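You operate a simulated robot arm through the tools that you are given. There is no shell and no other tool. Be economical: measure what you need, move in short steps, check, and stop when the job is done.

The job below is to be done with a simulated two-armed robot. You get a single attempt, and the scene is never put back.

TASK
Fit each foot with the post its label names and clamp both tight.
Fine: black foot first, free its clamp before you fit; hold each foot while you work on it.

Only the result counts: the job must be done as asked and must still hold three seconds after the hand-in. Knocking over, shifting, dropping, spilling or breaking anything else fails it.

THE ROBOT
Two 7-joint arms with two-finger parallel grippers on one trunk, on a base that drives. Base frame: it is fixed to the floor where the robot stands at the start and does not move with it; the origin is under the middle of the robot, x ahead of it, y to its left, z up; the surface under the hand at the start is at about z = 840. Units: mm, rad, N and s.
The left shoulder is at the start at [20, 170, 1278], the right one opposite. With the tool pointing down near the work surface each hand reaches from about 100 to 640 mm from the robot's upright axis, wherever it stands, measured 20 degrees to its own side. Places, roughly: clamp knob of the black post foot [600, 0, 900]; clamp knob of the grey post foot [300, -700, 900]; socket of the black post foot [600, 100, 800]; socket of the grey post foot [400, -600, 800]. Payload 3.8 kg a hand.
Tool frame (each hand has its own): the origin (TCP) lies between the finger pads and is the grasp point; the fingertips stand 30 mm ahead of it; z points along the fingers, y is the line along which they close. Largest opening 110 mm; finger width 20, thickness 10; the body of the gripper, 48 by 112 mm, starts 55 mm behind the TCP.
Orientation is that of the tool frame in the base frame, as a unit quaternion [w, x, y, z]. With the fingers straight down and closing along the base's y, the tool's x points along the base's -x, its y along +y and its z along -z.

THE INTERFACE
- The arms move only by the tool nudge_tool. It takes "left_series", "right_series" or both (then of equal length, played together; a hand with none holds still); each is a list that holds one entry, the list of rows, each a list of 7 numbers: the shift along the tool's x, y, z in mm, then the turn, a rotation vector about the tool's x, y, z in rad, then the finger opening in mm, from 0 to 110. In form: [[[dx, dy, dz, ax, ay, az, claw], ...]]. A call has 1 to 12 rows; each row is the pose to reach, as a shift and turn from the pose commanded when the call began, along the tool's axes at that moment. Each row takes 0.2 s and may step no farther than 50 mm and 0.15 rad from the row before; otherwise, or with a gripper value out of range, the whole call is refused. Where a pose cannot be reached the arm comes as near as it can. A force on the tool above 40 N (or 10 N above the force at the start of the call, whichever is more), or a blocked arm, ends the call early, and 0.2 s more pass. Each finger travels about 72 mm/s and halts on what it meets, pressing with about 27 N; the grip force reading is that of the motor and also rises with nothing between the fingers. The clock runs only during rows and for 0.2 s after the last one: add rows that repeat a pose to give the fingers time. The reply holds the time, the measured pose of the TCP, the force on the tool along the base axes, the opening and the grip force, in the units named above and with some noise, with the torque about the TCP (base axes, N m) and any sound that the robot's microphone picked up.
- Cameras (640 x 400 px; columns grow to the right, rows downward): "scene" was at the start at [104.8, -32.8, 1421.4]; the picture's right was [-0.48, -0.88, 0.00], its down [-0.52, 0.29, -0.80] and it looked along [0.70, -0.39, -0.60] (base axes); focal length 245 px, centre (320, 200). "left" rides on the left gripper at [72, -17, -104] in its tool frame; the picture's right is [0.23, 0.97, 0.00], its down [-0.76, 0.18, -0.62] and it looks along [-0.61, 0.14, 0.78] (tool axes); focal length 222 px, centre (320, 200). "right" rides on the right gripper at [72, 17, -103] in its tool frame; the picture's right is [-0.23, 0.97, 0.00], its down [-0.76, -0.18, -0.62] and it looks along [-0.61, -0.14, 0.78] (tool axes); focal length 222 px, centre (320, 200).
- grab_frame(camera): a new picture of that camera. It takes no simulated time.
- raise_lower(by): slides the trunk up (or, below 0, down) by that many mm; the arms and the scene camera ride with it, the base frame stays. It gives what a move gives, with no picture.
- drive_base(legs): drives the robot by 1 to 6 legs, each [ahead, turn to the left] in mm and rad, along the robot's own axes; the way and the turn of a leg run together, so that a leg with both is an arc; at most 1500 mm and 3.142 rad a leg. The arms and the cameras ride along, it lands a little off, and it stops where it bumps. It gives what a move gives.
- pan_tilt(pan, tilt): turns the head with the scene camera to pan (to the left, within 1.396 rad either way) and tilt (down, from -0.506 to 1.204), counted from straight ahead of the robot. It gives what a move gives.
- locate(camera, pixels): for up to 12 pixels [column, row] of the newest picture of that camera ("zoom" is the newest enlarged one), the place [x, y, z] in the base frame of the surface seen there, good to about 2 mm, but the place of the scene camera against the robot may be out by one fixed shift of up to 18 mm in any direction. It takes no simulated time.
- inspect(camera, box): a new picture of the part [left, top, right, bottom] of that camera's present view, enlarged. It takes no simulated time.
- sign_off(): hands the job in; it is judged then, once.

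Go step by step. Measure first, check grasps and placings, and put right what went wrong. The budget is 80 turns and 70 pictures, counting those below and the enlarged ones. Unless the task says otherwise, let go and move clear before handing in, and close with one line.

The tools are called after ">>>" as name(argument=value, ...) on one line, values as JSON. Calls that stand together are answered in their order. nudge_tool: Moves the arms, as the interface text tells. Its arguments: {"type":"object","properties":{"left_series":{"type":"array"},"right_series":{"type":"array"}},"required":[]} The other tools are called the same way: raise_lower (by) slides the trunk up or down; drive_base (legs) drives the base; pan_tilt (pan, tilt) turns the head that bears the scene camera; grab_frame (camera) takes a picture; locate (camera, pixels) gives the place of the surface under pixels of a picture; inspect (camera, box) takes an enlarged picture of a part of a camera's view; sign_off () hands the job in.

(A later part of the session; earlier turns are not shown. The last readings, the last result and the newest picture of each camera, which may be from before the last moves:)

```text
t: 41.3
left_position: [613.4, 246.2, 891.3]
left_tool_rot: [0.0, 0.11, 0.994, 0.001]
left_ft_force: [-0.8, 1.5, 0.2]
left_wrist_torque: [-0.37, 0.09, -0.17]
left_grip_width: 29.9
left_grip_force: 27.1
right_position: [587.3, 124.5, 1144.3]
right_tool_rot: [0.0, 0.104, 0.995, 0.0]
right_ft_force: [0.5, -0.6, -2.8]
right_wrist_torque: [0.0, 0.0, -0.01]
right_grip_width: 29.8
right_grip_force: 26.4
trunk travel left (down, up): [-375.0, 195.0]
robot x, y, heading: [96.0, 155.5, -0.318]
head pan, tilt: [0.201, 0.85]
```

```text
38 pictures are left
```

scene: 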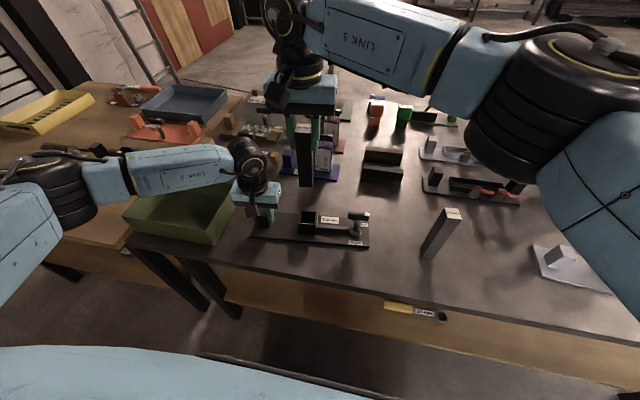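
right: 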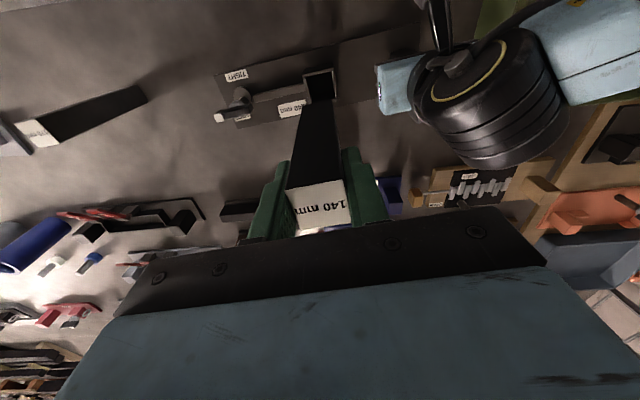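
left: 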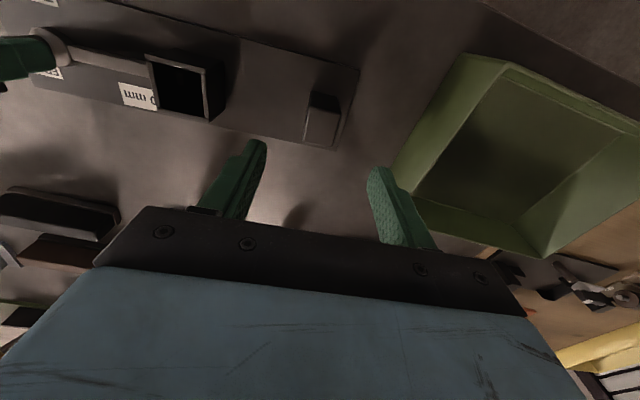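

The post hangs above the socket and nothing is touched. I'll check how near the left wrist dome at (415–560, 30–165) comes before lowering.

>>> locate(camera="right", pixels=[[384, 90], [384, 65], [415, 85], [440, 125], [475, 160], [430, 60], [520, 150], [306, 70], [333, 70], [338, 97], [320, 100], [306, 100]])

>>> inspect(camera="right", box=[250, 50, 410, 150])

```text
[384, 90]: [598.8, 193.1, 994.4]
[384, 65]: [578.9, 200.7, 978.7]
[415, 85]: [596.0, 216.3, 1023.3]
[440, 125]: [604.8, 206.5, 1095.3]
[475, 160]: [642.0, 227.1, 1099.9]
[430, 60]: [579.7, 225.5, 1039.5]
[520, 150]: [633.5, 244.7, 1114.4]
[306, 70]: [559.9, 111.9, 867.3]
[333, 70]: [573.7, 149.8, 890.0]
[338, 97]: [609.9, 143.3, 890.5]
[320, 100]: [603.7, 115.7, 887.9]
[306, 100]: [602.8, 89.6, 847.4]
```

```text
4.00 times, centred on (330, 100) of right
```

zoom: 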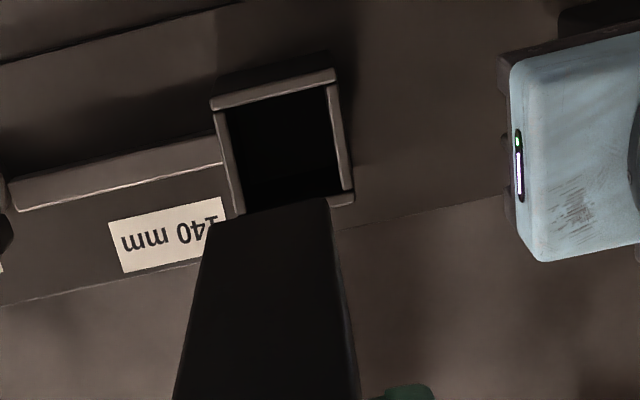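

The left body is about 70 mm from the socket axis, so the right body (±56) clears it by about 13 mm. I'll lower to just above the rim and look.

>>> nudge_tool(right_series=[[[0, 0, 30, 0, 0, 0, 10], [0, 0, 60, 0, 0, 0, 10], [0, 0, 85, 0, 0, 0, 10], [0, 0, 108, 0, 0, 0, 10], [0, 0, 108, 0, 0, 0, 10]]])

>>> inspect(camera="right", box=[230, 40, 422, 160])

>>> inspect(camera="scene", box=[230, 130, 390, 230])

>>> inspect(camera="left", box=[30, 20, 350, 220])

```text
t: 42.5
left_position: [613.9, 245.3, 891.1]
left_tool_rot: [0.0, 0.11, 0.994, 0.001]
left_ft_force: [-0.1, 2.3, 0.6]
left_wrist_torque: [-0.38, 0.15, -0.07]
left_grip_width: 30.0
left_grip_force: 27.0
right_position: [584.6, 125.0, 1035.5]
right_tool_rot: [-0.001, 0.103, 0.995, 0.0]
right_ft_force: [-0.2, 0.1, -1.3]
right_wrist_torque: [0.03, 0.0, 0.0]
right_grip_width: 29.8
right_grip_force: 27.3
trunk travel left (down, up): [-375.0, 195.0]
robot x, y, heading: [93.8, 158.4, -0.319]
head pan, tilt: [0.201, 0.85]
```

```text
3.33 times, centred on (326, 100) of right
```

zoom: 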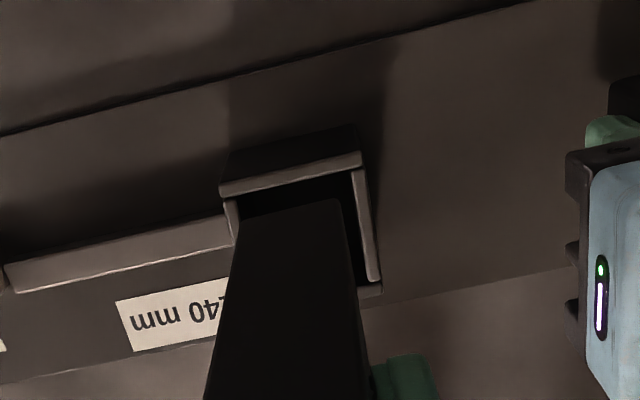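

```text
4.00 times, centred on (310, 180) of scene
```

zoom: 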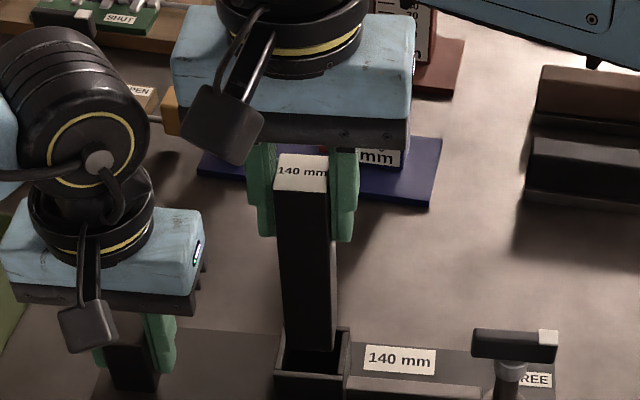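

```text
2.00 times, centred on (190, 120) of left
```

zoom: 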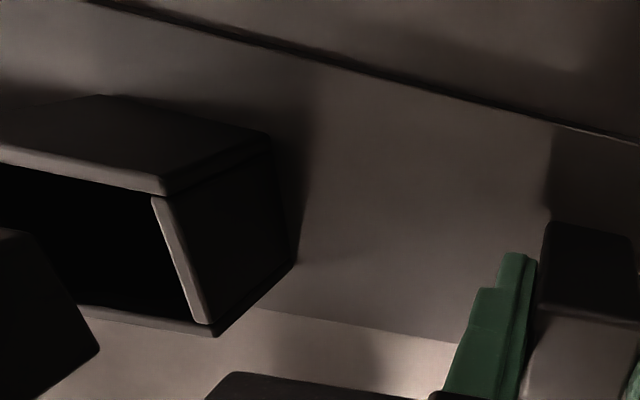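

The post bottom appears centred over the opening in both views. I'll lower slowly into the socket.

>>> nudge_tool(right_series=[[[0, 0, 8, 0, 0, 0, 10], [0, 0, 16, 0, 0, 0, 10], [0, 0, 22, 0, 0, 0, 10], [0, 0, 28, 0, 0, 0, 10], [0, 0, 34, 0, 0, 0, 10], [0, 0, 40, 0, 0, 0, 10], [0, 0, 40, 0, 0, 0, 10]]])

>>> inspect(camera="scene", box=[230, 150, 390, 250])

```text
t: 44.1
left_position: [613.6, 244.6, 890.9]
left_tool_rot: [0.0, 0.112, 0.994, 0.001]
left_ft_force: [1.5, 2.3, 0.2]
left_wrist_torque: [-0.33, 0.09, -0.08]
left_grip_width: 29.8
left_grip_force: 27.1
right_position: [586.1, 125.0, 997.7]
right_tool_rot: [0.0, 0.104, 0.995, 0.001]
right_ft_force: [0.2, -0.4, -2.1]
right_wrist_torque: [0.04, 0.01, -0.02]
right_grip_width: 29.8
right_grip_force: 27.4
trunk travel left (down, up): [-375.0, 195.0]
robot x, y, heading: [95.2, 155.6, -0.318]
head pan, tilt: [0.201, 0.85]
```

```text
4.00 times, centred on (310, 200) of scene
```

zoom: 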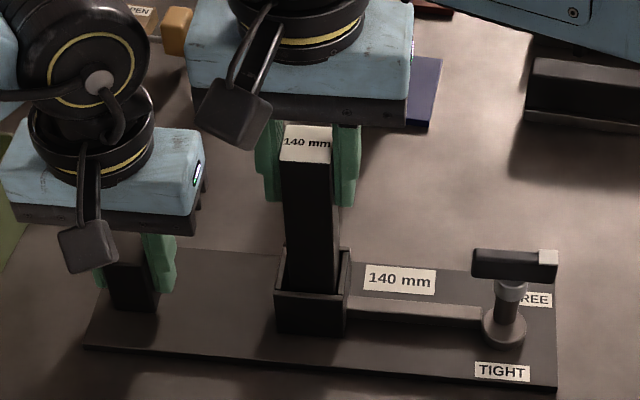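

It is in the socket without contact force. I'll lower to the floor (about 27 mm more), stopping on contact.

>>> nudge_tool(right_series=[[[0, 0, 8, 0, 0, 0, 10], [0, 0, 15, 0, 0, 0, 10], [0, 0, 20, 0, 0, 0, 10], [0, 0, 24, 0, 0, 0, 10], [0, 0, 27, 0, 0, 0, 10], [0, 0, 29, 0, 0, 0, 10], [0, 0, 30.5, 0, 0, 0, 10], [0, 0, 30.5, 0, 0, 0, 10]]])

>>> inspect(camera="scene", box=[230, 150, 390, 250])

```text
t: 45.9
left_position: [611.6, 245.9, 891.7]
left_tool_rot: [0.001, 0.11, 0.994, 0.002]
left_ft_force: [3.8, 0.5, -5.6]
left_wrist_torque: [-0.58, -0.45, 0.38]
left_grip_width: 30.2
left_grip_force: 27.1
right_position: [586.7, 124.3, 967.0]
right_tool_rot: [0.001, 0.104, 0.995, 0.001]
right_ft_force: [0.2, -3.2, 29.1]
right_wrist_torque: [-0.36, -0.04, -0.03]
right_grip_width: 30.1
right_grip_force: 27.0
trunk travel left (down, up): [-375.0, 195.0]
robot x, y, heading: [97.5, 153.8, -0.323]
head pan, tilt: [0.201, 0.85]
```

```text
4.00 times, centred on (310, 200) of scene
```

zoom: 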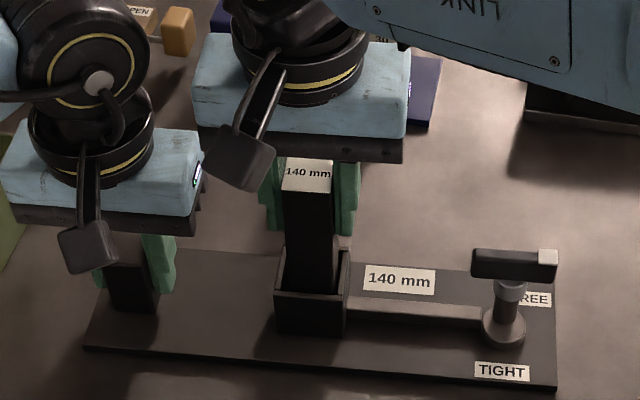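

The post is seated (29 N on the floor, TCP at 967). I'll release it, lift straight off, and move back above the knob with the wrist turned for tightening.

>>> nudge_tool(right_series=[[[0, 0, -2, 0, 0, 0, 30], [0, 0, -2, 0, 0, 0, 45], [0, 0, -2, 0, 0, 0, 50], [0, 0, -2, 0, 0, 0, 50], [0, 0, -35, 0, 0, 0, 50], [0, 0, -75, 0, 0, 0, 50], [0, 0, -105, 0, 0, 0, 50], [0, -30, -105, 0, 0, 0.14, 50], [0.6, -60, -105, 0, 0, 0.28, 50], [1, -90, -105, 0, 0, 0.42, 50], [1.5, -110, -105, 0, 0, 0.56, 50], [1.9, -128.2, -105, 0, 0, 0.7, 50]]])

>>> nudge_tool(right_series=[[[0, 0, 10, 0, 0, 0.14, 50], [0, 0, 25, 0, 0, 0.28, 50], [0, 0, 40, 0, 0, 0.42, 50], [0, 0, 55, 0, 0, 0.56, 50], [0, 0, 70, 0, 0, 0.7, 50], [0, 0, 85, 0, 0, 0.78, 50], [0, 0, 85, 0, 0, 0.78, 50]]])

>>> grab_frame(camera="right")

>>> grab_frame(camera="scene")

```text
t: 48.5
left_position: [614.5, 245.6, 892.3]
left_tool_rot: [0.0, 0.11, 0.994, 0.001]
left_ft_force: [0.0, -1.9, 1.0]
left_wrist_torque: [-0.04, -0.12, 0.18]
left_grip_width: 30.0
left_grip_force: 26.5
right_position: [557.2, -0.6, 1072.1]
right_tool_rot: [0.0, 0.439, 0.898, 0.001]
right_ft_force: [0.5, -0.4, -0.8]
right_wrist_torque: [0.01, 0.0, 0.0]
right_grip_width: 50.2
right_grip_force: 0.0
trunk travel left (down, up): [-375.0, 195.0]
robot x, y, heading: [96.7, 157.1, -0.314]
head pan, tilt: [0.201, 0.85]
```

```text
t: 50.1
left_position: [614.0, 245.4, 891.3]
left_tool_rot: [0.001, 0.111, 0.994, 0.0]
left_ft_force: [0.5, 0.2, 0.3]
left_wrist_torque: [-0.43, -0.07, -0.03]
left_grip_width: 29.9
left_grip_force: 27.2
right_position: [558.5, -0.6, 985.9]
right_tool_rot: [0.0, 0.748, 0.664, 0.0]
right_ft_force: [-0.8, 0.4, -0.5]
right_wrist_torque: [0.0, 0.01, 0.02]
right_grip_width: 50.1
right_grip_force: 0.0
trunk travel left (down, up): [-375.0, 195.0]
robot x, y, heading: [95.4, 155.7, -0.319]
head pan, tilt: [0.201, 0.85]
```

```text
31 pictures are left
```

right: 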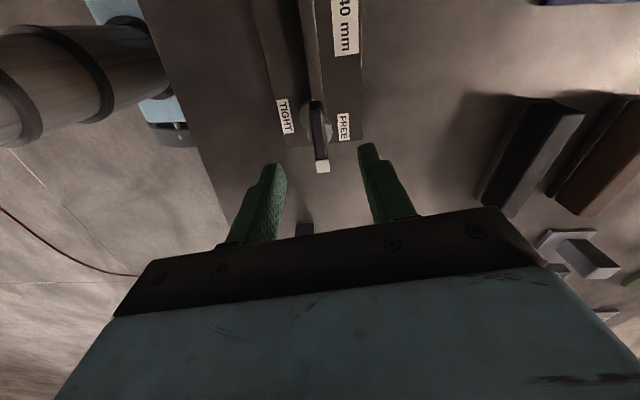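

```text
30 pictures are left
```

scene: 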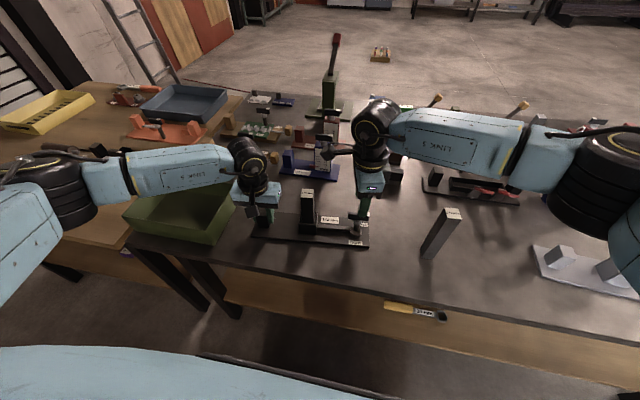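

The post stands in the socket. I'll locate the bar and lower onto it.

>>> locate(camera="right", pixels=[[323, 168], [317, 105], [320, 140], [309, 118]])

>>> nudge_tool(right_series=[[[0, 0, 25, 0, 0, 0, 40], [0, 0, 45, 0, 0, 0, 30], [0, 0, 45, 0, 0, 0, 10], [0, 0, 45, 0, 0, 0, 0], [0, 0, 45, 0, 0, 0, 0]]])

```text
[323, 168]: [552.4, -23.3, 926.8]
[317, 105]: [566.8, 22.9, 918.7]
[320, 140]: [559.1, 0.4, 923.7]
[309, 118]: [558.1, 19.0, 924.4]
```

```text
t: 51.3
left_position: [613.2, 246.1, 892.0]
left_tool_rot: [0.0, 0.111, 0.994, 0.001]
left_ft_force: [-0.4, 0.1, -0.3]
left_wrist_torque: [-0.45, 0.0, 0.52]
left_grip_width: 30.0
left_grip_force: 27.1
right_position: [559.5, -0.6, 941.0]
right_tool_rot: [0.0, 0.748, 0.664, 0.001]
right_ft_force: [-1.7, -0.2, 0.9]
right_wrist_torque: [0.06, 0.01, -0.55]
right_grip_width: 12.3
right_grip_force: 27.0
trunk travel left (down, up): [-375.0, 195.0]
robot x, y, heading: [97.5, 154.5, -0.319]
head pan, tilt: [0.201, 0.85]
```

Gripped the bar. Now I'll turn it clockwise towards TIGHT.

>>> nudge_tool(right_series=[[[0, 0, 0, 0, 0, 0.14, 0], [0, 0, 0, 0, 0, 0.28, 0], [0, 0, 0, 0, 0, 0.42, 0], [0, 0, 0, 0, 0, 0.56, 0], [0, 0, 0, 0, 0, 0.7, 0], [0, 0, 0, 0, 0, 0.84, 0], [0, 0, 0, 0, 0, 0.98, 0], [0, 0, 0, 0, 0, 1.12, 0], [0, 0, 0, 0, 0, 1.26, 0], [0, 0, 0, 0, 0, 1.4, 0], [0, 0, 0, 0, 0, 1.5, 0], [0, 0, 0, 0, 0, 1.5, 0]]])

>>> grab_frame(camera="right")

```text
t: 53.9
left_position: [612.4, 244.7, 891.3]
left_tool_rot: [0.0, 0.11, 0.994, 0.001]
left_ft_force: [1.3, 0.0, -0.1]
left_wrist_torque: [-0.29, 0.43, -0.15]
left_grip_width: 29.8
left_grip_force: 26.5
right_position: [558.0, -1.9, 941.6]
right_tool_rot: [-0.001, 1.0, -0.025, 0.0]
right_ft_force: [1.6, -2.4, 3.4]
right_wrist_torque: [-0.05, -0.35, -0.03]
right_grip_width: 10.7
right_grip_force: 26.9
trunk travel left (down, up): [-375.0, 195.0]
robot x, y, heading: [97.8, 155.5, -0.318]
head pan, tilt: [0.201, 0.85]
```

```text
29 pictures are left
```

right: 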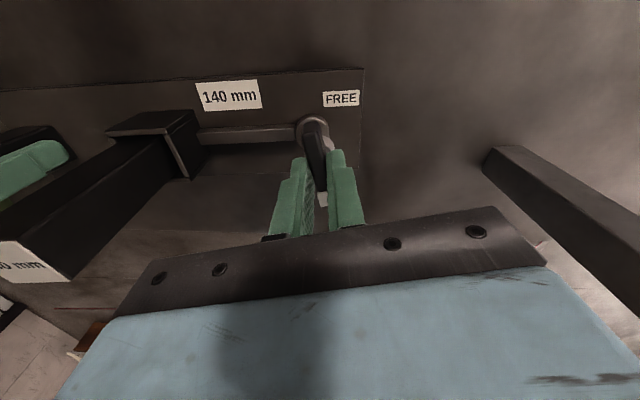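

The bar has come round to about 177°, with TIGHT at about 168° and no resistance yet. I'll turn further until the torque rises.

>>> nudge_tool(right_series=[[[0, 0, 0, 0, 0, 0.06, 0], [0, 0, 0, 0, 0, 0.12, 0], [0, 0, 0, 0, 0, 0.16, 0], [0, 0, 0, 0, 0, 0.2, 0], [0, 0, 0, 0, 0, 0.24, 0], [0, 0, 0, 0, 0, 0.24, 0]]])

```text
t: 55.3
left_position: [613.6, 245.6, 891.2]
left_tool_rot: [0.001, 0.111, 0.994, 0.0]
left_ft_force: [0.8, 0.7, 0.0]
left_wrist_torque: [-0.48, 0.13, 0.21]
left_grip_width: 30.0
left_grip_force: 26.9
right_position: [558.1, -0.9, 941.7]
right_tool_rot: [0.0, 0.99, -0.144, 0.001]
right_ft_force: [1.5, -4.5, 13.5]
right_wrist_torque: [-0.08, 0.07, -0.03]
right_grip_width: 10.6
right_grip_force: 26.9
trunk travel left (down, up): [-375.0, 195.0]
robot x, y, heading: [94.5, 156.7, -0.323]
head pan, tilt: [0.201, 0.85]
```

The bar is at about 163° with still no torque. I'll turn on a little more.

>>> nudge_tool(right_series=[[[0, 0, 0, 0, 0, 0.05, 0], [0, 0, 0, 0, 0, 0.1, 0], [0, 0, 0, 0, 0, 0.15, 0], [0, 0, 0, 0, 0, 0.2, 0], [0, 0, 0, 0, 0, 0.2, 0]]])

>>> inspect(camera="right", box=[160, 50, 416, 210])

```text
t: 56.5
left_position: [613.0, 245.8, 891.8]
left_tool_rot: [0.0, 0.112, 0.994, 0.001]
left_ft_force: [0.7, 1.0, 0.2]
left_wrist_torque: [-0.41, 0.08, -0.34]
left_grip_width: 29.7
left_grip_force: 26.6
right_position: [558.0, -0.9, 942.6]
right_tool_rot: [-0.001, 0.97, -0.241, 0.001]
right_ft_force: [1.8, -2.8, 9.3]
right_wrist_torque: [-0.11, -0.2, 0.63]
right_grip_width: 13.7
right_grip_force: 27.4
trunk travel left (down, up): [-375.0, 195.0]
robot x, y, heading: [95.5, 156.2, -0.319]
head pan, tilt: [0.201, 0.85]
```

```text
2.50 times, centred on (288, 130) of right
```

zoom: 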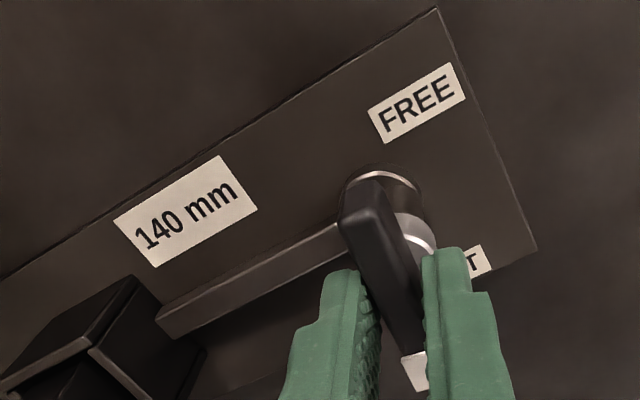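

The torque rose to 0.6 N m and the jaws began to splay to 13.7 mm, so the handle is at its TIGHT stop. I'll release, lift and check the handle.

>>> nudge_tool(right_series=[[[0, 0, 0, 0, 0, -0.06, 15], [0, 0, 0, 0, 0, -0.1, 40], [0, 0, 0, 0, 0, -0.1, 50], [0, 0, -30, 0, 0, -0.1, 50], [0, 0, -70, 0, 0, -0.1, 50]]])

>>> grab_frame(camera="right")

```text
t: 57.7
left_position: [612.6, 244.7, 892.0]
left_tool_rot: [0.0, 0.109, 0.994, 0.001]
left_ft_force: [-0.6, 1.3, -0.1]
left_wrist_torque: [-0.38, 0.12, -0.19]
left_grip_width: 30.0
left_grip_force: 27.0
right_position: [559.8, -0.0, 1011.8]
right_tool_rot: [-0.001, 0.981, -0.193, 0.0]
right_ft_force: [0.0, -0.1, 0.5]
right_wrist_torque: [0.04, -0.02, 0.01]
right_grip_width: 49.7
right_grip_force: 0.0
trunk travel left (down, up): [-375.0, 195.0]
robot x, y, heading: [98.6, 155.4, -0.319]
head pan, tilt: [0.201, 0.85]
```

```text
27 pictures are left
```

right: 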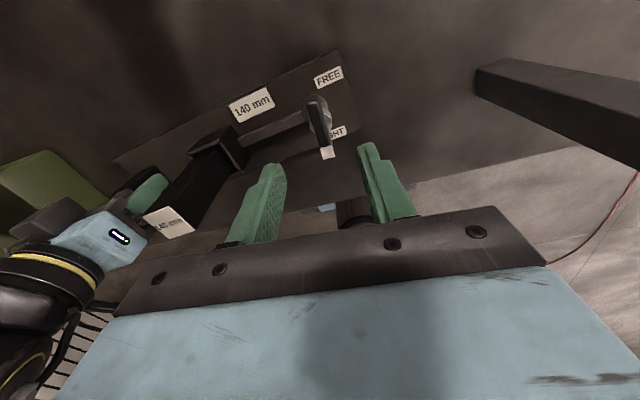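

I'll measure the handle direction for confirmation.

>>> locate(camera="right", pixels=[[328, 152], [314, 100], [321, 128], [338, 131], [172, 216], [158, 216]])

```text
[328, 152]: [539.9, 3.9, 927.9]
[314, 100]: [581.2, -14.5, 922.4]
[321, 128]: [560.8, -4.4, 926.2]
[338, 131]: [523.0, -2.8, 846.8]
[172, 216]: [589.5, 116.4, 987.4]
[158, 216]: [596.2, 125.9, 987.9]
```

The handle direction is 156°, past its original tight bearing, and the post top is at z 987.5, so it is fully seated and clamped. I'll let the left hand go and lift it, while the right rises and turns its wrist back.

>>> nudge_tool(left_series=[[[0, 0, 0, 0, 0, 0, 40], [0, 0, 0, 0, 0, 0, 55], [0, 0, 0, 0, 0, 0, 60], [0, 0, 0, 0, 0, 0, 60], [0, 0, -40, 0, 0, 0, 60], [0, 0, -80, 0, 0, 0, 60], [0, 0, -120, 0, 0, 0, 60], [0, 0, -160, 0, 0, 0, 60], [0, 0, -200, 0, 0, 0, 60], [0, 0, -240, 0, 0, 0, 60], [0, 0, -270, 0, 0, 0, 60], [0, 0, -270, 0, 0, 0, 60]]], right_series=[[[0, 0, -40, 0, 0, -0.1, 60], [0, 0, -80, 0, 0, -0.25, 70], [0, 0, -90, 0, 0, -0.4, 70], [0, 0, -90, 0, 0, -0.55, 70], [0, 0, -90, 0, 0, -0.7, 70], [0, 0, -90, 0, 0, -0.85, 70], [0, 0, -90, 0, 0, -1.0, 70], [0, 0, -90, 0, 0, -1.15, 70], [0, 0, -90, 0, 0, -1.3, 70], [0, 0, -90, 0, 0, -1.45, 70], [0, 0, -90, 0, 0, -1.6, 70], [0, 0, -90, 0, 0, -1.65, 70]]])

>>> grab_frame(camera="scene")

```text
t: 60.3
left_position: [613.3, 242.4, 1161.0]
left_tool_rot: [0.0, 0.11, 0.994, 0.001]
left_ft_force: [0.3, -0.2, -0.1]
left_wrist_torque: [0.02, 0.01, -0.02]
left_grip_width: 59.7
left_grip_force: 0.1
right_position: [557.2, -2.3, 1100.7]
right_tool_rot: [0.0, 0.806, 0.592, 0.0]
right_ft_force: [-0.3, 0.0, 0.0]
right_wrist_torque: [-0.01, 0.01, -0.01]
right_grip_width: 70.0
right_grip_force: 0.0
trunk travel left (down, up): [-375.0, 195.0]
robot x, y, heading: [93.9, 156.4, -0.322]
head pan, tilt: [0.201, 0.85]
```

```text
26 pictures are left
```

scene: 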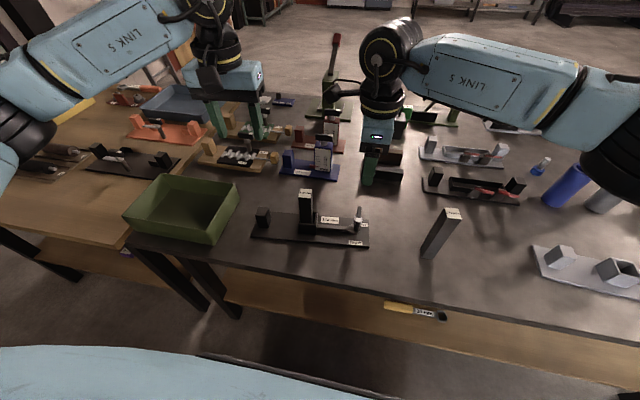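

The black foot stands undisturbed with its post. Now I'll send the right hand over the 170 mm post at (473.7,-169.5).

>>> nudge_tool(right_series=[[[-16.8, -2.7, 0, 0, 0, -0.1498, 70], [-33.5, -5.4, 0, 0, 0, -0.2996, 70], [-50.3, -8.1, 0, 0, 0, -0.4494, 70], [-67.1, -10.8, 0, 0, 0, -0.5992, 70], [-83.9, -13.5, 0, 0, 0, -0.749, 70], [-100.6, -16.2, 0, 0, 0, -0.8988, 70], [-117.4, -18.9, 0, 0, 0, -1.0486, 70], [-134.2, -21.6, 0, 0, 0, -1.1984, 70], [-151, -24.3, 0, 0, 0, -1.3482, 70], [-167.7, -27, 0, 0, 0, -1.498, 70], [-184.5, -29.7, 0, 0, 0, -1.645, 70], [-184.5, -29.7, 0, 0, 0, -1.645, 70]]])

>>> grab_frame(camera="right")

```text
t: 62.9
left_position: [612.5, 243.2, 1160.4]
left_tool_rot: [0.0, 0.111, 0.994, 0.001]
left_ft_force: [-0.2, 0.4, 0.9]
left_wrist_torque: [0.02, 0.02, 0.02]
left_grip_width: 59.9
left_grip_force: 0.2
right_position: [474.0, -167.0, 1103.4]
right_tool_rot: [-0.001, 0.116, 0.993, 0.0]
right_ft_force: [0.4, -0.4, 0.1]
right_wrist_torque: [-0.05, -0.03, 0.01]
right_grip_width: 70.1
right_grip_force: 0.0
trunk travel left (down, up): [-375.0, 195.0]
robot x, y, heading: [94.4, 154.7, -0.318]
head pan, tilt: [0.201, 0.85]
```

```text
25 pictures are left
```

right: 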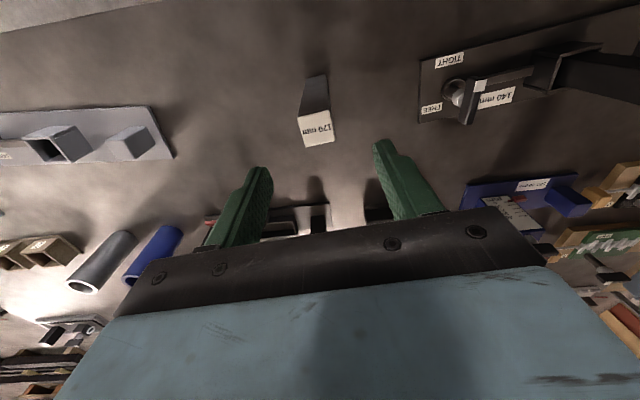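

I'll measure the 170 post's top corners.

>>> locate(camera="right", pixels=[[298.5, 118], [328.5, 111], [333.5, 139], [305, 145.5], [316, 126], [107, 140], [145, 126], [152, 148], [122, 160], [478, 85], [465, 122]])

```text
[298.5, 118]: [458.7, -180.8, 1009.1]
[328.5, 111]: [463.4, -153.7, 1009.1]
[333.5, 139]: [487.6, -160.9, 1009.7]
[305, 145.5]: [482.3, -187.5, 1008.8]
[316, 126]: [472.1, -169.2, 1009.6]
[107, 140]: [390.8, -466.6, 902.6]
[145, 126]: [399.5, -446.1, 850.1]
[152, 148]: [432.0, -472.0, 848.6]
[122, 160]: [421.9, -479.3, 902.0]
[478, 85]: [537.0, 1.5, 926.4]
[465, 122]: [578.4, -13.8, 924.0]
```

Post centre (473,-170.7), aligned with the jaws. I'll descend, grip and lift it.

>>> nudge_tool(right_series=[[[0.5, -2, 40, 0, 0, 0, 70], [0.5, -2, 80, 0, 0, 0, 60], [0.5, -2, 109, 0, 0, 0, 60], [0.5, -2, 109, 0, 0, 0, 60], [0.5, -2, 109, 0, 0, 0, 40], [0.5, -2, 109, 0, 0, 0, 25], [0.5, -2, 109, 0, 0, 0, 12], [0.5, -2, 109, 0, 0, 0, 10], [0.5, -2, 109, 0, 0, 0, 10]]])

>>> nudge_tool(right_series=[[[0, 0, -40, 0, 0, 0, 10], [0, 0, -80, 0, 0, 0, 10], [0, 0, -120, 0, 0, 0, 10], [0, 0, -160, 0, 0, 0, 10], [0, 0, -200, 0, 0, 0, 10], [0, 0, -230, 0, 0, 0, 10], [0, 0, -230, 0, 0, 0, 10]]])

>>> grab_frame(camera="right")

```text
t: 64.9
left_position: [613.1, 243.2, 1161.5]
left_tool_rot: [0.0, 0.11, 0.994, 0.0]
left_ft_force: [0.1, 0.0, -0.2]
left_wrist_torque: [-0.02, -0.04, 0.01]
left_grip_width: 59.8
left_grip_force: 0.1
right_position: [471.3, -168.8, 991.3]
right_tool_rot: [0.0, 0.116, 0.993, 0.0]
right_ft_force: [-0.6, -0.3, 0.2]
right_wrist_torque: [0.0, 0.0, 0.02]
right_grip_width: 30.0
right_grip_force: 27.5
trunk travel left (down, up): [-375.0, 195.0]
robot x, y, heading: [96.8, 153.8, -0.319]
head pan, tilt: [0.201, 0.85]
```

```text
t: 66.5
left_position: [612.3, 242.7, 1161.5]
left_tool_rot: [0.001, 0.112, 0.994, 0.001]
left_ft_force: [1.1, 0.6, -0.6]
left_wrist_torque: [-0.02, 0.0, 0.01]
left_grip_width: 59.9
left_grip_force: 0.0
right_position: [470.5, -171.5, 1222.9]
right_tool_rot: [0.0, 0.117, 0.993, 0.0]
right_ft_force: [0.6, -0.1, -2.3]
right_wrist_torque: [-0.03, 0.06, -0.01]
right_grip_width: 30.0
right_grip_force: 27.2
trunk travel left (down, up): [-375.0, 195.0]
robot x, y, heading: [97.5, 151.6, -0.32]
head pan, tilt: [0.201, 0.85]
```

```text
24 pictures are left
```

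right: 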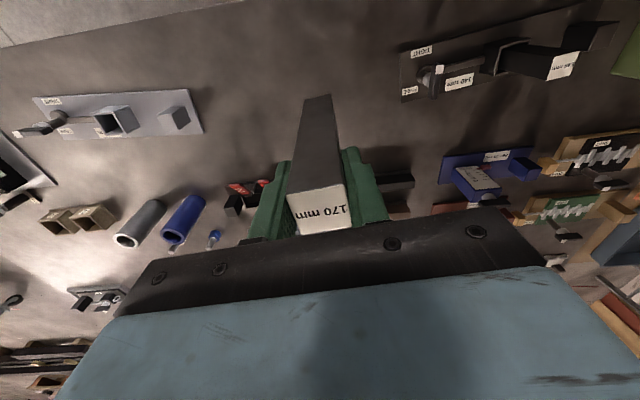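

The 170 post is held clear (bottom at about z 1070). Before driving to the grey foot I'll look to the right for obstacles.

>>> pan_tilt(pan=-1.2, tilt=0.6)

>>> grab_frame(camera="scene")

```text
t: 68.0
left_position: [613.1, 242.6, 1160.3]
left_tool_rot: [0.001, 0.111, 0.994, 0.001]
left_ft_force: [0.1, -0.2, 0.2]
left_wrist_torque: [-0.01, -0.02, 0.0]
left_grip_width: 60.4
left_grip_force: 0.0
right_position: [471.1, -171.5, 1222.9]
right_tool_rot: [0.0, 0.117, 0.993, 0.0]
right_ft_force: [0.0, -0.9, -3.6]
right_wrist_torque: [0.03, -0.03, -0.02]
right_grip_width: 30.0
right_grip_force: 27.2
trunk travel left (down, up): [-375.0, 195.0]
robot x, y, heading: [96.9, 153.2, -0.32]
head pan, tilt: [-1.201, 0.6]
```

```text
23 pictures are left
```

scene: 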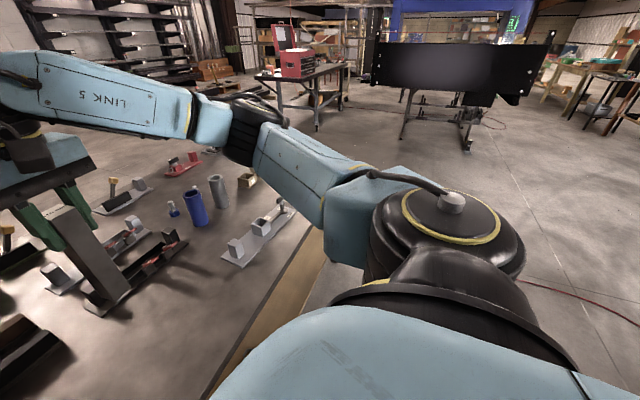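

The floor on the right is clear for metres. I'll turn along the table, drive and turn back to face the grey foot.

>>> drive_base(legs=[[0, -1.57], [687, 0], [0, 1.47]])

>>> pan_tilt(pan=0.1, tilt=0.85)

>>> grab_frame(camera="scene")

>>> grab_frame(camera="left")

```text
t: 79.2
left_position: [399.0, -471.3, 1161.2]
left_tool_rot: [0.001, 0.17, 0.985, 0.001]
left_ft_force: [0.4, -0.5, -0.2]
left_wrist_torque: [-0.03, -0.01, -0.01]
left_grip_width: 59.8
left_grip_force: 0.1
right_position: [208.3, -863.0, 1222.8]
right_tool_rot: [0.001, 0.176, 0.984, -0.001]
right_ft_force: [-0.2, -0.2, -3.2]
right_wrist_torque: [-0.01, 0.02, 0.01]
right_grip_width: 29.7
right_grip_force: 27.5
trunk travel left (down, up): [-375.0, 195.0]
robot x, y, heading: [-129.4, -494.1, -0.443]
head pan, tilt: [-1.201, 0.6]
```

```text
t: 80.7
left_position: [397.9, -470.8, 1161.5]
left_tool_rot: [0.0, 0.17, 0.985, 0.001]
left_ft_force: [0.0, 0.1, 0.6]
left_wrist_torque: [0.02, -0.02, 0.02]
left_grip_width: 60.0
left_grip_force: 0.1
right_position: [207.4, -865.0, 1223.0]
right_tool_rot: [0.0, 0.176, 0.984, 0.001]
right_ft_force: [-0.2, 0.4, -2.5]
right_wrist_torque: [-0.03, -0.01, 0.0]
right_grip_width: 30.1
right_grip_force: 26.9
trunk travel left (down, up): [-375.0, 195.0]
robot x, y, heading: [-125.7, -492.6, -0.443]
head pan, tilt: [0.099, 0.85]
```

```text
22 pictures are left
```

scene: 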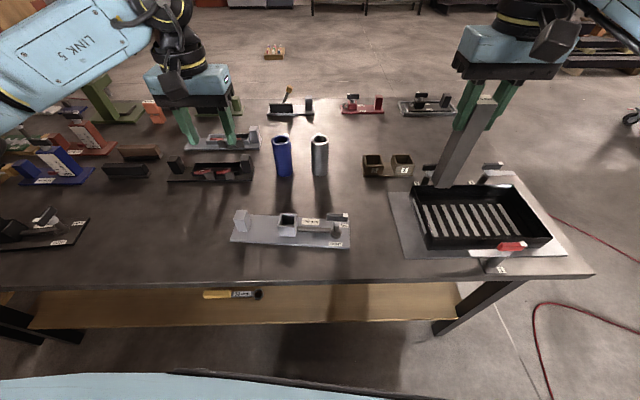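

```text
21 pictures are left
```

left: 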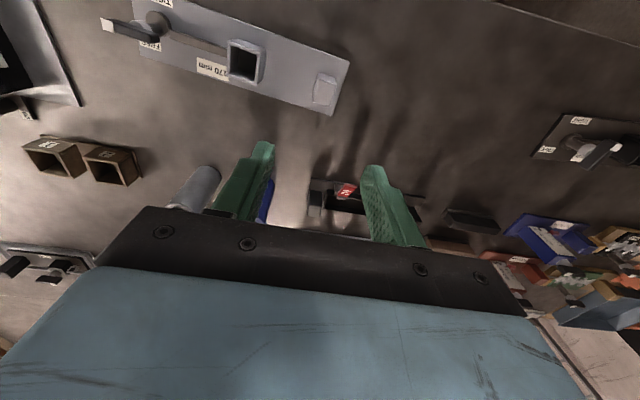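

Good position: the grey foot lies in front, handle pointing outwards. I'll measure block, socket and handle from the left view.

>>> inspect(camera="left", box=[90, 0, 362, 170])

>>> locate(camera="left", pixels=[[317, 77], [337, 81], [333, 104], [314, 102], [325, 92], [232, 41], [264, 49], [258, 83], [229, 77], [105, 26], [156, 44], [128, 34]])

```text
2.35 times, centred on (226, 85) of left
```

zoom: 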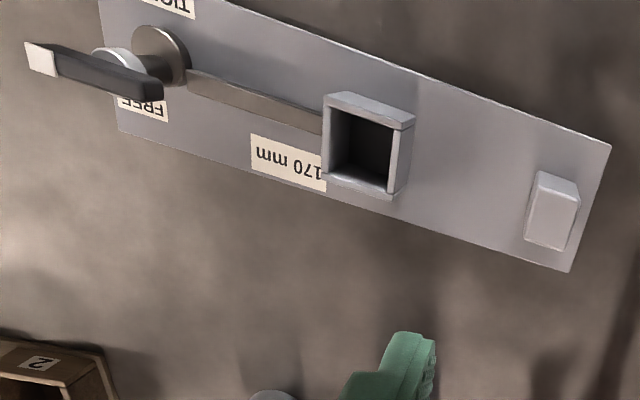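

```text
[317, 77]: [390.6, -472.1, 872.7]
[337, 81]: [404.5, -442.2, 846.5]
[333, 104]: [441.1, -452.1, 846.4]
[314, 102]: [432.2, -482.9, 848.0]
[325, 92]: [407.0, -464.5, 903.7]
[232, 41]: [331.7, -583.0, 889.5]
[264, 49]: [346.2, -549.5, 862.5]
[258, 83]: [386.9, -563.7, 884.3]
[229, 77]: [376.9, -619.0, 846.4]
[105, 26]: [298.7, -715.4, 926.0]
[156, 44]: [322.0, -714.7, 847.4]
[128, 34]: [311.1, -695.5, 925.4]
```

I'll bring the left hand down to above the grey block, aligned to the foot, and take a close view from there.

>>> nudge_tool(left_series=[[[-1.5, 2.3, 40, 0, 0, 0.021, 70], [-3, 4.6, 80, 0, 0, 0.042, 70], [-4.5, 6.9, 120, 0, 0, 0.064, 70], [-6.1, 9.1, 161, 0, 0, 0.085, 70], [-6.1, 9.1, 161, 0, 0, 0.085, 70]]])

>>> grab_frame(camera="left")

```text
t: 81.9
left_position: [407.7, -463.4, 998.2]
left_tool_rot: [0.001, 0.213, 0.977, 0.0]
left_ft_force: [0.3, -1.1, 0.4]
left_wrist_torque: [-0.01, 0.0, 0.01]
left_grip_width: 70.1
left_grip_force: 0.0
right_position: [208.4, -863.8, 1222.9]
right_tool_rot: [0.0, 0.175, 0.985, 0.0]
right_ft_force: [-0.2, 0.7, -3.2]
right_wrist_torque: [0.02, 0.03, 0.02]
right_grip_width: 29.9
right_grip_force: 27.0
trunk travel left (down, up): [-375.0, 195.0]
robot x, y, heading: [-125.2, -496.3, -0.443]
head pan, tilt: [0.099, 0.85]
```

```text
19 pictures are left
```

left: 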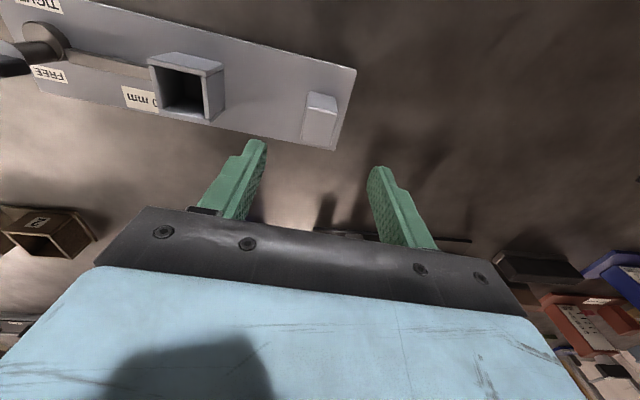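

I'll locate the block's and socket's corners here.

>>> locate(camera="left", pixels=[[309, 109], [337, 114], [332, 143], [305, 138], [321, 126], [151, 62], [206, 74], [208, 115], [162, 106], [222, 66], [217, 114], [148, 58]])

```text
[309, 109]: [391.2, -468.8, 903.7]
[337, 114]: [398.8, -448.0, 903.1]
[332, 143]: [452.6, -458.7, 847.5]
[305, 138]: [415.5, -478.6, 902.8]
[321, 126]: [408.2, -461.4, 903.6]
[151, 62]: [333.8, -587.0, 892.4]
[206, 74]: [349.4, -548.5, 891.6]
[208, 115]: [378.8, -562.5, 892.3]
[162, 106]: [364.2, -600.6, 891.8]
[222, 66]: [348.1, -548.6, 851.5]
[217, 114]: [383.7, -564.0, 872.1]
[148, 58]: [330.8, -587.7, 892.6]
```

Block centre is about (407.2,-463.3). I'll zoom on the socket for a finer rim measurement.

>>> inspect(camera="left", box=[120, 30, 248, 110])

>>> nudge_tool(left_series=[[[0.5, 0, 35, 0, 0, 0, 70], [0.5, 0, 70, 0, 0, 0, 70], [0.5, 0, 107, 0, 0, 0, 70], [0.5, 0, 107, 0, 0, 0, 40], [0.5, 0, 107, 0, 0, 0, 20], [0.5, 0, 107, 0, 0, 0, 15], [0.5, 0, 107, 0, 0, 0, 15], [0.5, 0, 107, 0, 0, 0, 15]]])

```text
5.00 times, centred on (184, 70) of left
```

zoom: 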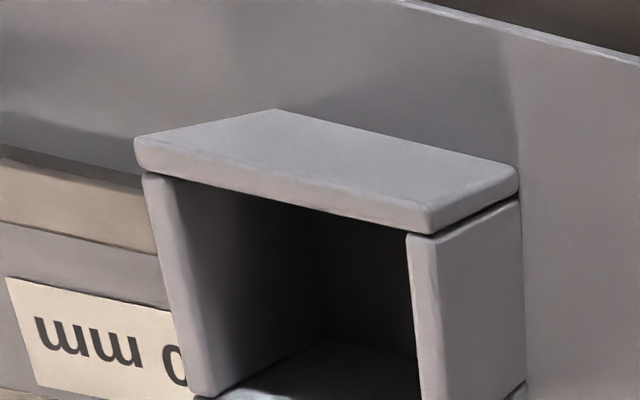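

```text
t: 83.7
left_position: [411.6, -464.0, 892.0]
left_tool_rot: [0.001, 0.212, 0.977, 0.001]
left_ft_force: [0.6, -2.2, -0.2]
left_wrist_torque: [-0.25, -0.12, 0.21]
left_grip_width: 29.8
left_grip_force: 26.6
right_position: [209.0, -865.5, 1222.0]
right_tool_rot: [-0.001, 0.175, 0.985, 0.0]
right_ft_force: [0.7, 0.5, -3.3]
right_wrist_torque: [0.01, -0.02, 0.02]
right_grip_width: 29.7
right_grip_force: 27.6
trunk travel left (down, up): [-375.0, 195.0]
robot x, y, heading: [-123.1, -493.2, -0.441]
head pan, tilt: [0.099, 0.85]
```

The block is gripped. Now I'll carry the post to above the grey socket at about (356.5,-574.8), turned to 65.5°.

>>> nudge_tool(right_series=[[[-4.9, 40.4, 0, 0, 0, 0.01, 10], [-9.8, 80.7, 0, 0, 0, 0.02, 10], [-14.8, 121.1, 0, 0, 0, 0.03, 10], [-19.7, 161.5, 0, 0, 0, 0.04, 10], [-24.6, 201.8, 0, 0, 0, 0.05, 10], [-29.5, 242.2, 0, 0, 0, 0.06, 10], [-34.5, 282.5, 0, 0, 0, 0.07, 10], [-39.4, 322.9, 0, 0, 0, 0.076, 10], [-39.4, 322.9, 0, 0, 0, 0.076, 10], [-39.4, 322.9, 0, 0, 0, 0.076, 10]]])

>>> grab_frame(camera="right")

>>> grab_frame(camera="left")

```text
t: 85.9
left_position: [410.5, -464.3, 891.8]
left_tool_rot: [0.0, 0.213, 0.977, 0.001]
left_ft_force: [-0.1, -0.8, -0.3]
left_wrist_torque: [-0.24, 0.12, 0.05]
left_grip_width: 30.0
left_grip_force: 27.2
right_position: [357.0, -573.7, 1225.4]
right_tool_rot: [0.0, 0.213, 0.977, 0.0]
right_ft_force: [-0.3, 0.0, -2.2]
right_wrist_torque: [-0.03, 0.01, 0.01]
right_grip_width: 29.8
right_grip_force: 26.9
trunk travel left (down, up): [-375.0, 195.0]
robot x, y, heading: [-123.8, -496.0, -0.437]
head pan, tilt: [0.099, 0.85]
```

```text
17 pictures are left
```

right: 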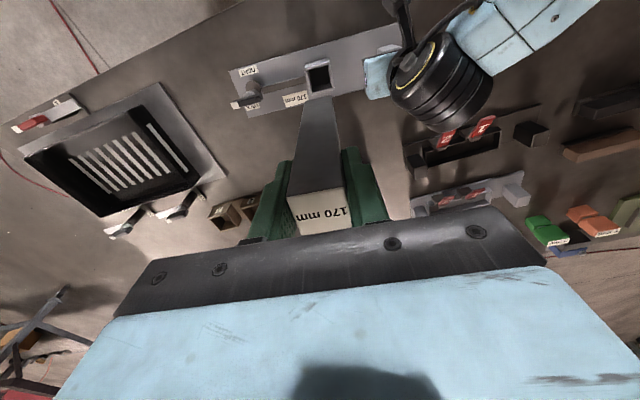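

```text
16 pictures are left
```

left: 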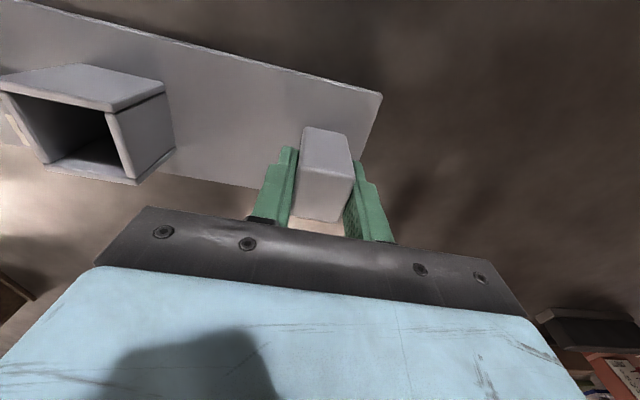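

I'll lower to just above the grey rim and look closely.

>>> locate(camera="left", pixels=[[112, 107], [136, 180], [123, 145], [55, 99], [45, 163], [20, 94]])

>>> nudge_tool(right_series=[[[0, 0, 40, 0, 0, 0, 10], [0, 0, 80, 0, 0, 0, 10], [0, 0, 120, 0, 0, 0, 10], [0, 0, 140, 0, 0, 0, 10], [0, 0, 156, 0, 0, 0, 10], [0, 0, 156, 0, 0, 0, 10]]])

>>> inspect(camera="right", box=[230, 40, 422, 160])

>>> inspect(camera="scene", box=[220, 150, 380, 250])

```text
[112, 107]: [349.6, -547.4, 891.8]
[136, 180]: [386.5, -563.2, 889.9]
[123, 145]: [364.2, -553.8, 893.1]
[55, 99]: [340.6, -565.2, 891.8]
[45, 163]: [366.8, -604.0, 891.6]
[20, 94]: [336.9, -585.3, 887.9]
```

```text
t: 87.3
left_position: [411.7, -464.6, 891.4]
left_tool_rot: [0.002, 0.211, 0.978, 0.001]
left_ft_force: [-0.5, -0.7, -0.1]
left_wrist_torque: [-0.2, 0.18, 0.03]
left_grip_width: 30.0
left_grip_force: 26.9
right_position: [357.8, -574.5, 1066.2]
right_tool_rot: [0.0, 0.213, 0.977, 0.0]
right_ft_force: [0.1, 0.3, -2.5]
right_wrist_torque: [0.0, -0.01, 0.0]
right_grip_width: 29.8
right_grip_force: 27.1
trunk travel left (down, up): [-375.0, 195.0]
robot x, y, heading: [-123.2, -494.1, -0.44]
head pan, tilt: [0.099, 0.85]
```

```text
3.33 times, centred on (326, 100) of right
```

zoom: 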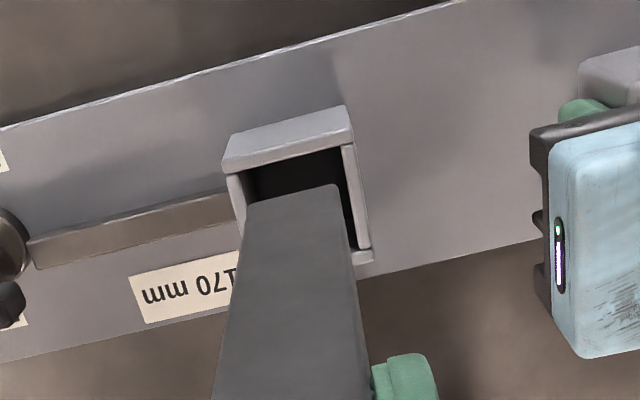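

```text
4.00 times, centred on (300, 200) of scene
```

zoom: 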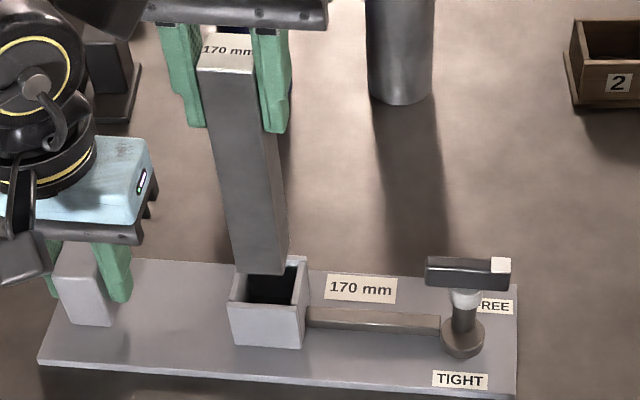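

The post is about 1 mm off along the foot at most. I'll nudge +1 mm and lower slowly into the socket.

>>> nudge_tool(right_series=[[[-0.5, 1, 0, 0, 0, 0, 10], [-0.5, 1, 10, 0, 0, 0, 10], [-0.5, 1, 18, 0, 0, 0, 10], [-0.5, 1, 26, 0, 0, 0, 10], [-0.5, 1, 34, 0, 0, 0, 10], [-0.5, 1, 42, 0, 0, 0, 10], [-0.5, 1, 50, 0, 0, 0, 10], [-0.5, 1, 57, 0, 0, 0, 10], [-0.5, 1, 62, 0, 0, 0, 10], [-0.5, 1, 66, 0, 0, 0, 10], [-0.5, 1, 68, 0, 0, 0, 10], [-0.5, 1, 68, 0, 0, 0, 10]]])

>>> inspect(camera="scene", box=[220, 150, 380, 250])

```text
t: 89.9
left_position: [410.7, -462.9, 892.4]
left_tool_rot: [0.001, 0.212, 0.977, 0.001]
left_ft_force: [3.9, -1.5, -3.3]
left_wrist_torque: [-0.57, 0.41, 0.41]
left_grip_width: 29.9
left_grip_force: 26.7
right_position: [355.9, -574.0, 999.6]
right_tool_rot: [0.0, 0.212, 0.977, 0.001]
right_ft_force: [-4.1, -0.4, 12.4]
right_wrist_torque: [-0.1, 0.46, 0.02]
right_grip_width: 29.7
right_grip_force: 26.8
trunk travel left (down, up): [-375.0, 195.0]
robot x, y, heading: [-123.3, -492.5, -0.439]
head pan, tilt: [0.099, 0.85]
```

```text
4.00 times, centred on (300, 200) of scene
```

zoom: 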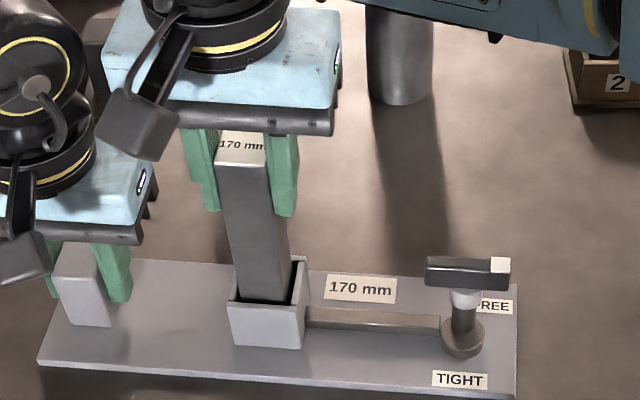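

It reached the socket floor (TCP at 999.6, which puts the post bottom at about 847.5). I'll release, lift off and go above the knob with the wrist turned.

>>> nudge_tool(right_series=[[[0, 0, 1.5, 0, 0, 0, 10], [0, 0, 0, 0, 0, 0, 35], [0, 0, -1, 0, 0, 0, 50], [0, 0, -1, 0, 0, 0, 50], [0, 0, -35, 0, 0, 0, 50], [0, 0, -75, 0, 0, 0, 50], [0, 0, -95, 0, 0, 0, 50], [0, -30, -95, 0, 0, 0.14, 50], [0, -60, -95, 0, 0, 0.28, 50], [0, -90, -95, 0, 0, 0.42, 50], [0, -110, -95, 0, 0, 0.56, 50], [0, -128.3, -95, 0, 0, 0.7, 50]]])

>>> nudge_tool(right_series=[[[0, 0, 15, 0, 0, 0.14, 50], [0, 0, 35, 0, 0, 0.28, 50], [0, 0, 55, 0, 0, 0.42, 50], [0, 0, 75, 0, 0, 0.56, 50], [0, 0, 95, 0, 0, 0.7, 50], [0, 0, 108, 0, 0, 0.84, 50], [0, 0, 108, 0, 0, 0.87, 50], [0, 0, 108, 0, 0, 0.87, 50]]])

>>> grab_frame(camera="right")

>>> inspect(camera="scene", box=[220, 150, 380, 250])

```text
t: 92.5
left_position: [411.4, -464.7, 891.6]
left_tool_rot: [0.001, 0.212, 0.977, 0.001]
left_ft_force: [-0.3, -1.9, 1.0]
left_wrist_torque: [-0.12, 0.16, 0.15]
left_grip_width: 30.2
left_grip_force: 27.7
right_position: [304.8, -692.6, 1091.9]
right_tool_rot: [0.0, 0.536, 0.844, 0.0]
right_ft_force: [-0.2, 0.1, 0.0]
right_wrist_torque: [0.0, -0.02, 0.03]
right_grip_width: 49.8
right_grip_force: 0.0
trunk travel left (down, up): [-375.0, 195.0]
robot x, y, heading: [-127.6, -495.0, -0.446]
head pan, tilt: [0.099, 0.85]
```

```text
t: 94.3
left_position: [411.8, -464.6, 893.1]
left_tool_rot: [0.0, 0.212, 0.977, 0.001]
left_ft_force: [0.0, -0.9, -0.6]
left_wrist_torque: [-0.3, 0.06, 0.05]
left_grip_width: 29.7
left_grip_force: 27.3
right_position: [305.4, -690.9, 985.1]
right_tool_rot: [0.0, 0.841, 0.54, -0.001]
right_ft_force: [0.1, 0.5, 0.1]
right_wrist_torque: [0.0, -0.01, 0.01]
right_grip_width: 50.0
right_grip_force: 0.0
trunk travel left (down, up): [-375.0, 195.0]
robot x, y, heading: [-122.4, -496.7, -0.443]
head pan, tilt: [0.099, 0.85]
```

```text
12 pictures are left
```

right: 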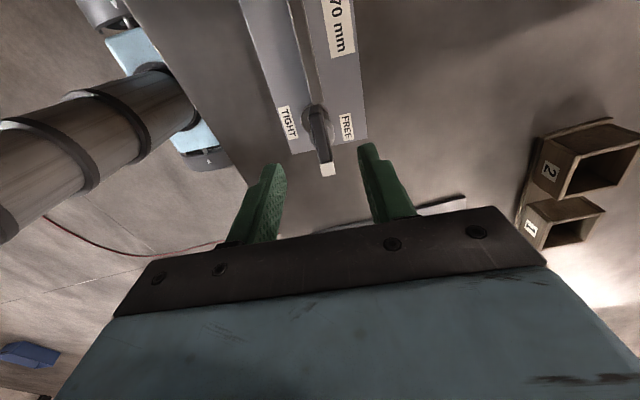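

```text
4.00 times, centred on (300, 200) of scene
```

zoom: 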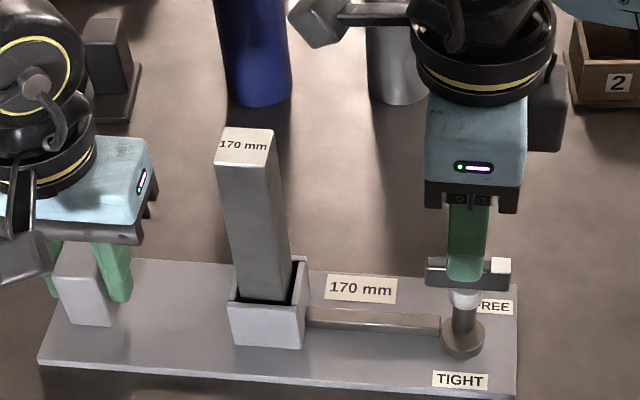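

The post stands in the socket. I'll locate the bar (white tip at (328,170), far end at (316,106)) and the post top.

>>> locate(camera="right", pixels=[[327, 172], [315, 108], [321, 140], [290, 122]])

>>> locate(camera="zoom", pixels=[[242, 150], [220, 155], [268, 140], [500, 265], [435, 265]])

```text
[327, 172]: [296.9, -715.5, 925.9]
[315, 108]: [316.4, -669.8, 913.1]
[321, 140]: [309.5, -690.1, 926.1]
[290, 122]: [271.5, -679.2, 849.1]
```

```text
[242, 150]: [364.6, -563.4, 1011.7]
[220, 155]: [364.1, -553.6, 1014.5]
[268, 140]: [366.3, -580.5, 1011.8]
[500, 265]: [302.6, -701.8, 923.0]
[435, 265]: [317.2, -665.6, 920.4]
```

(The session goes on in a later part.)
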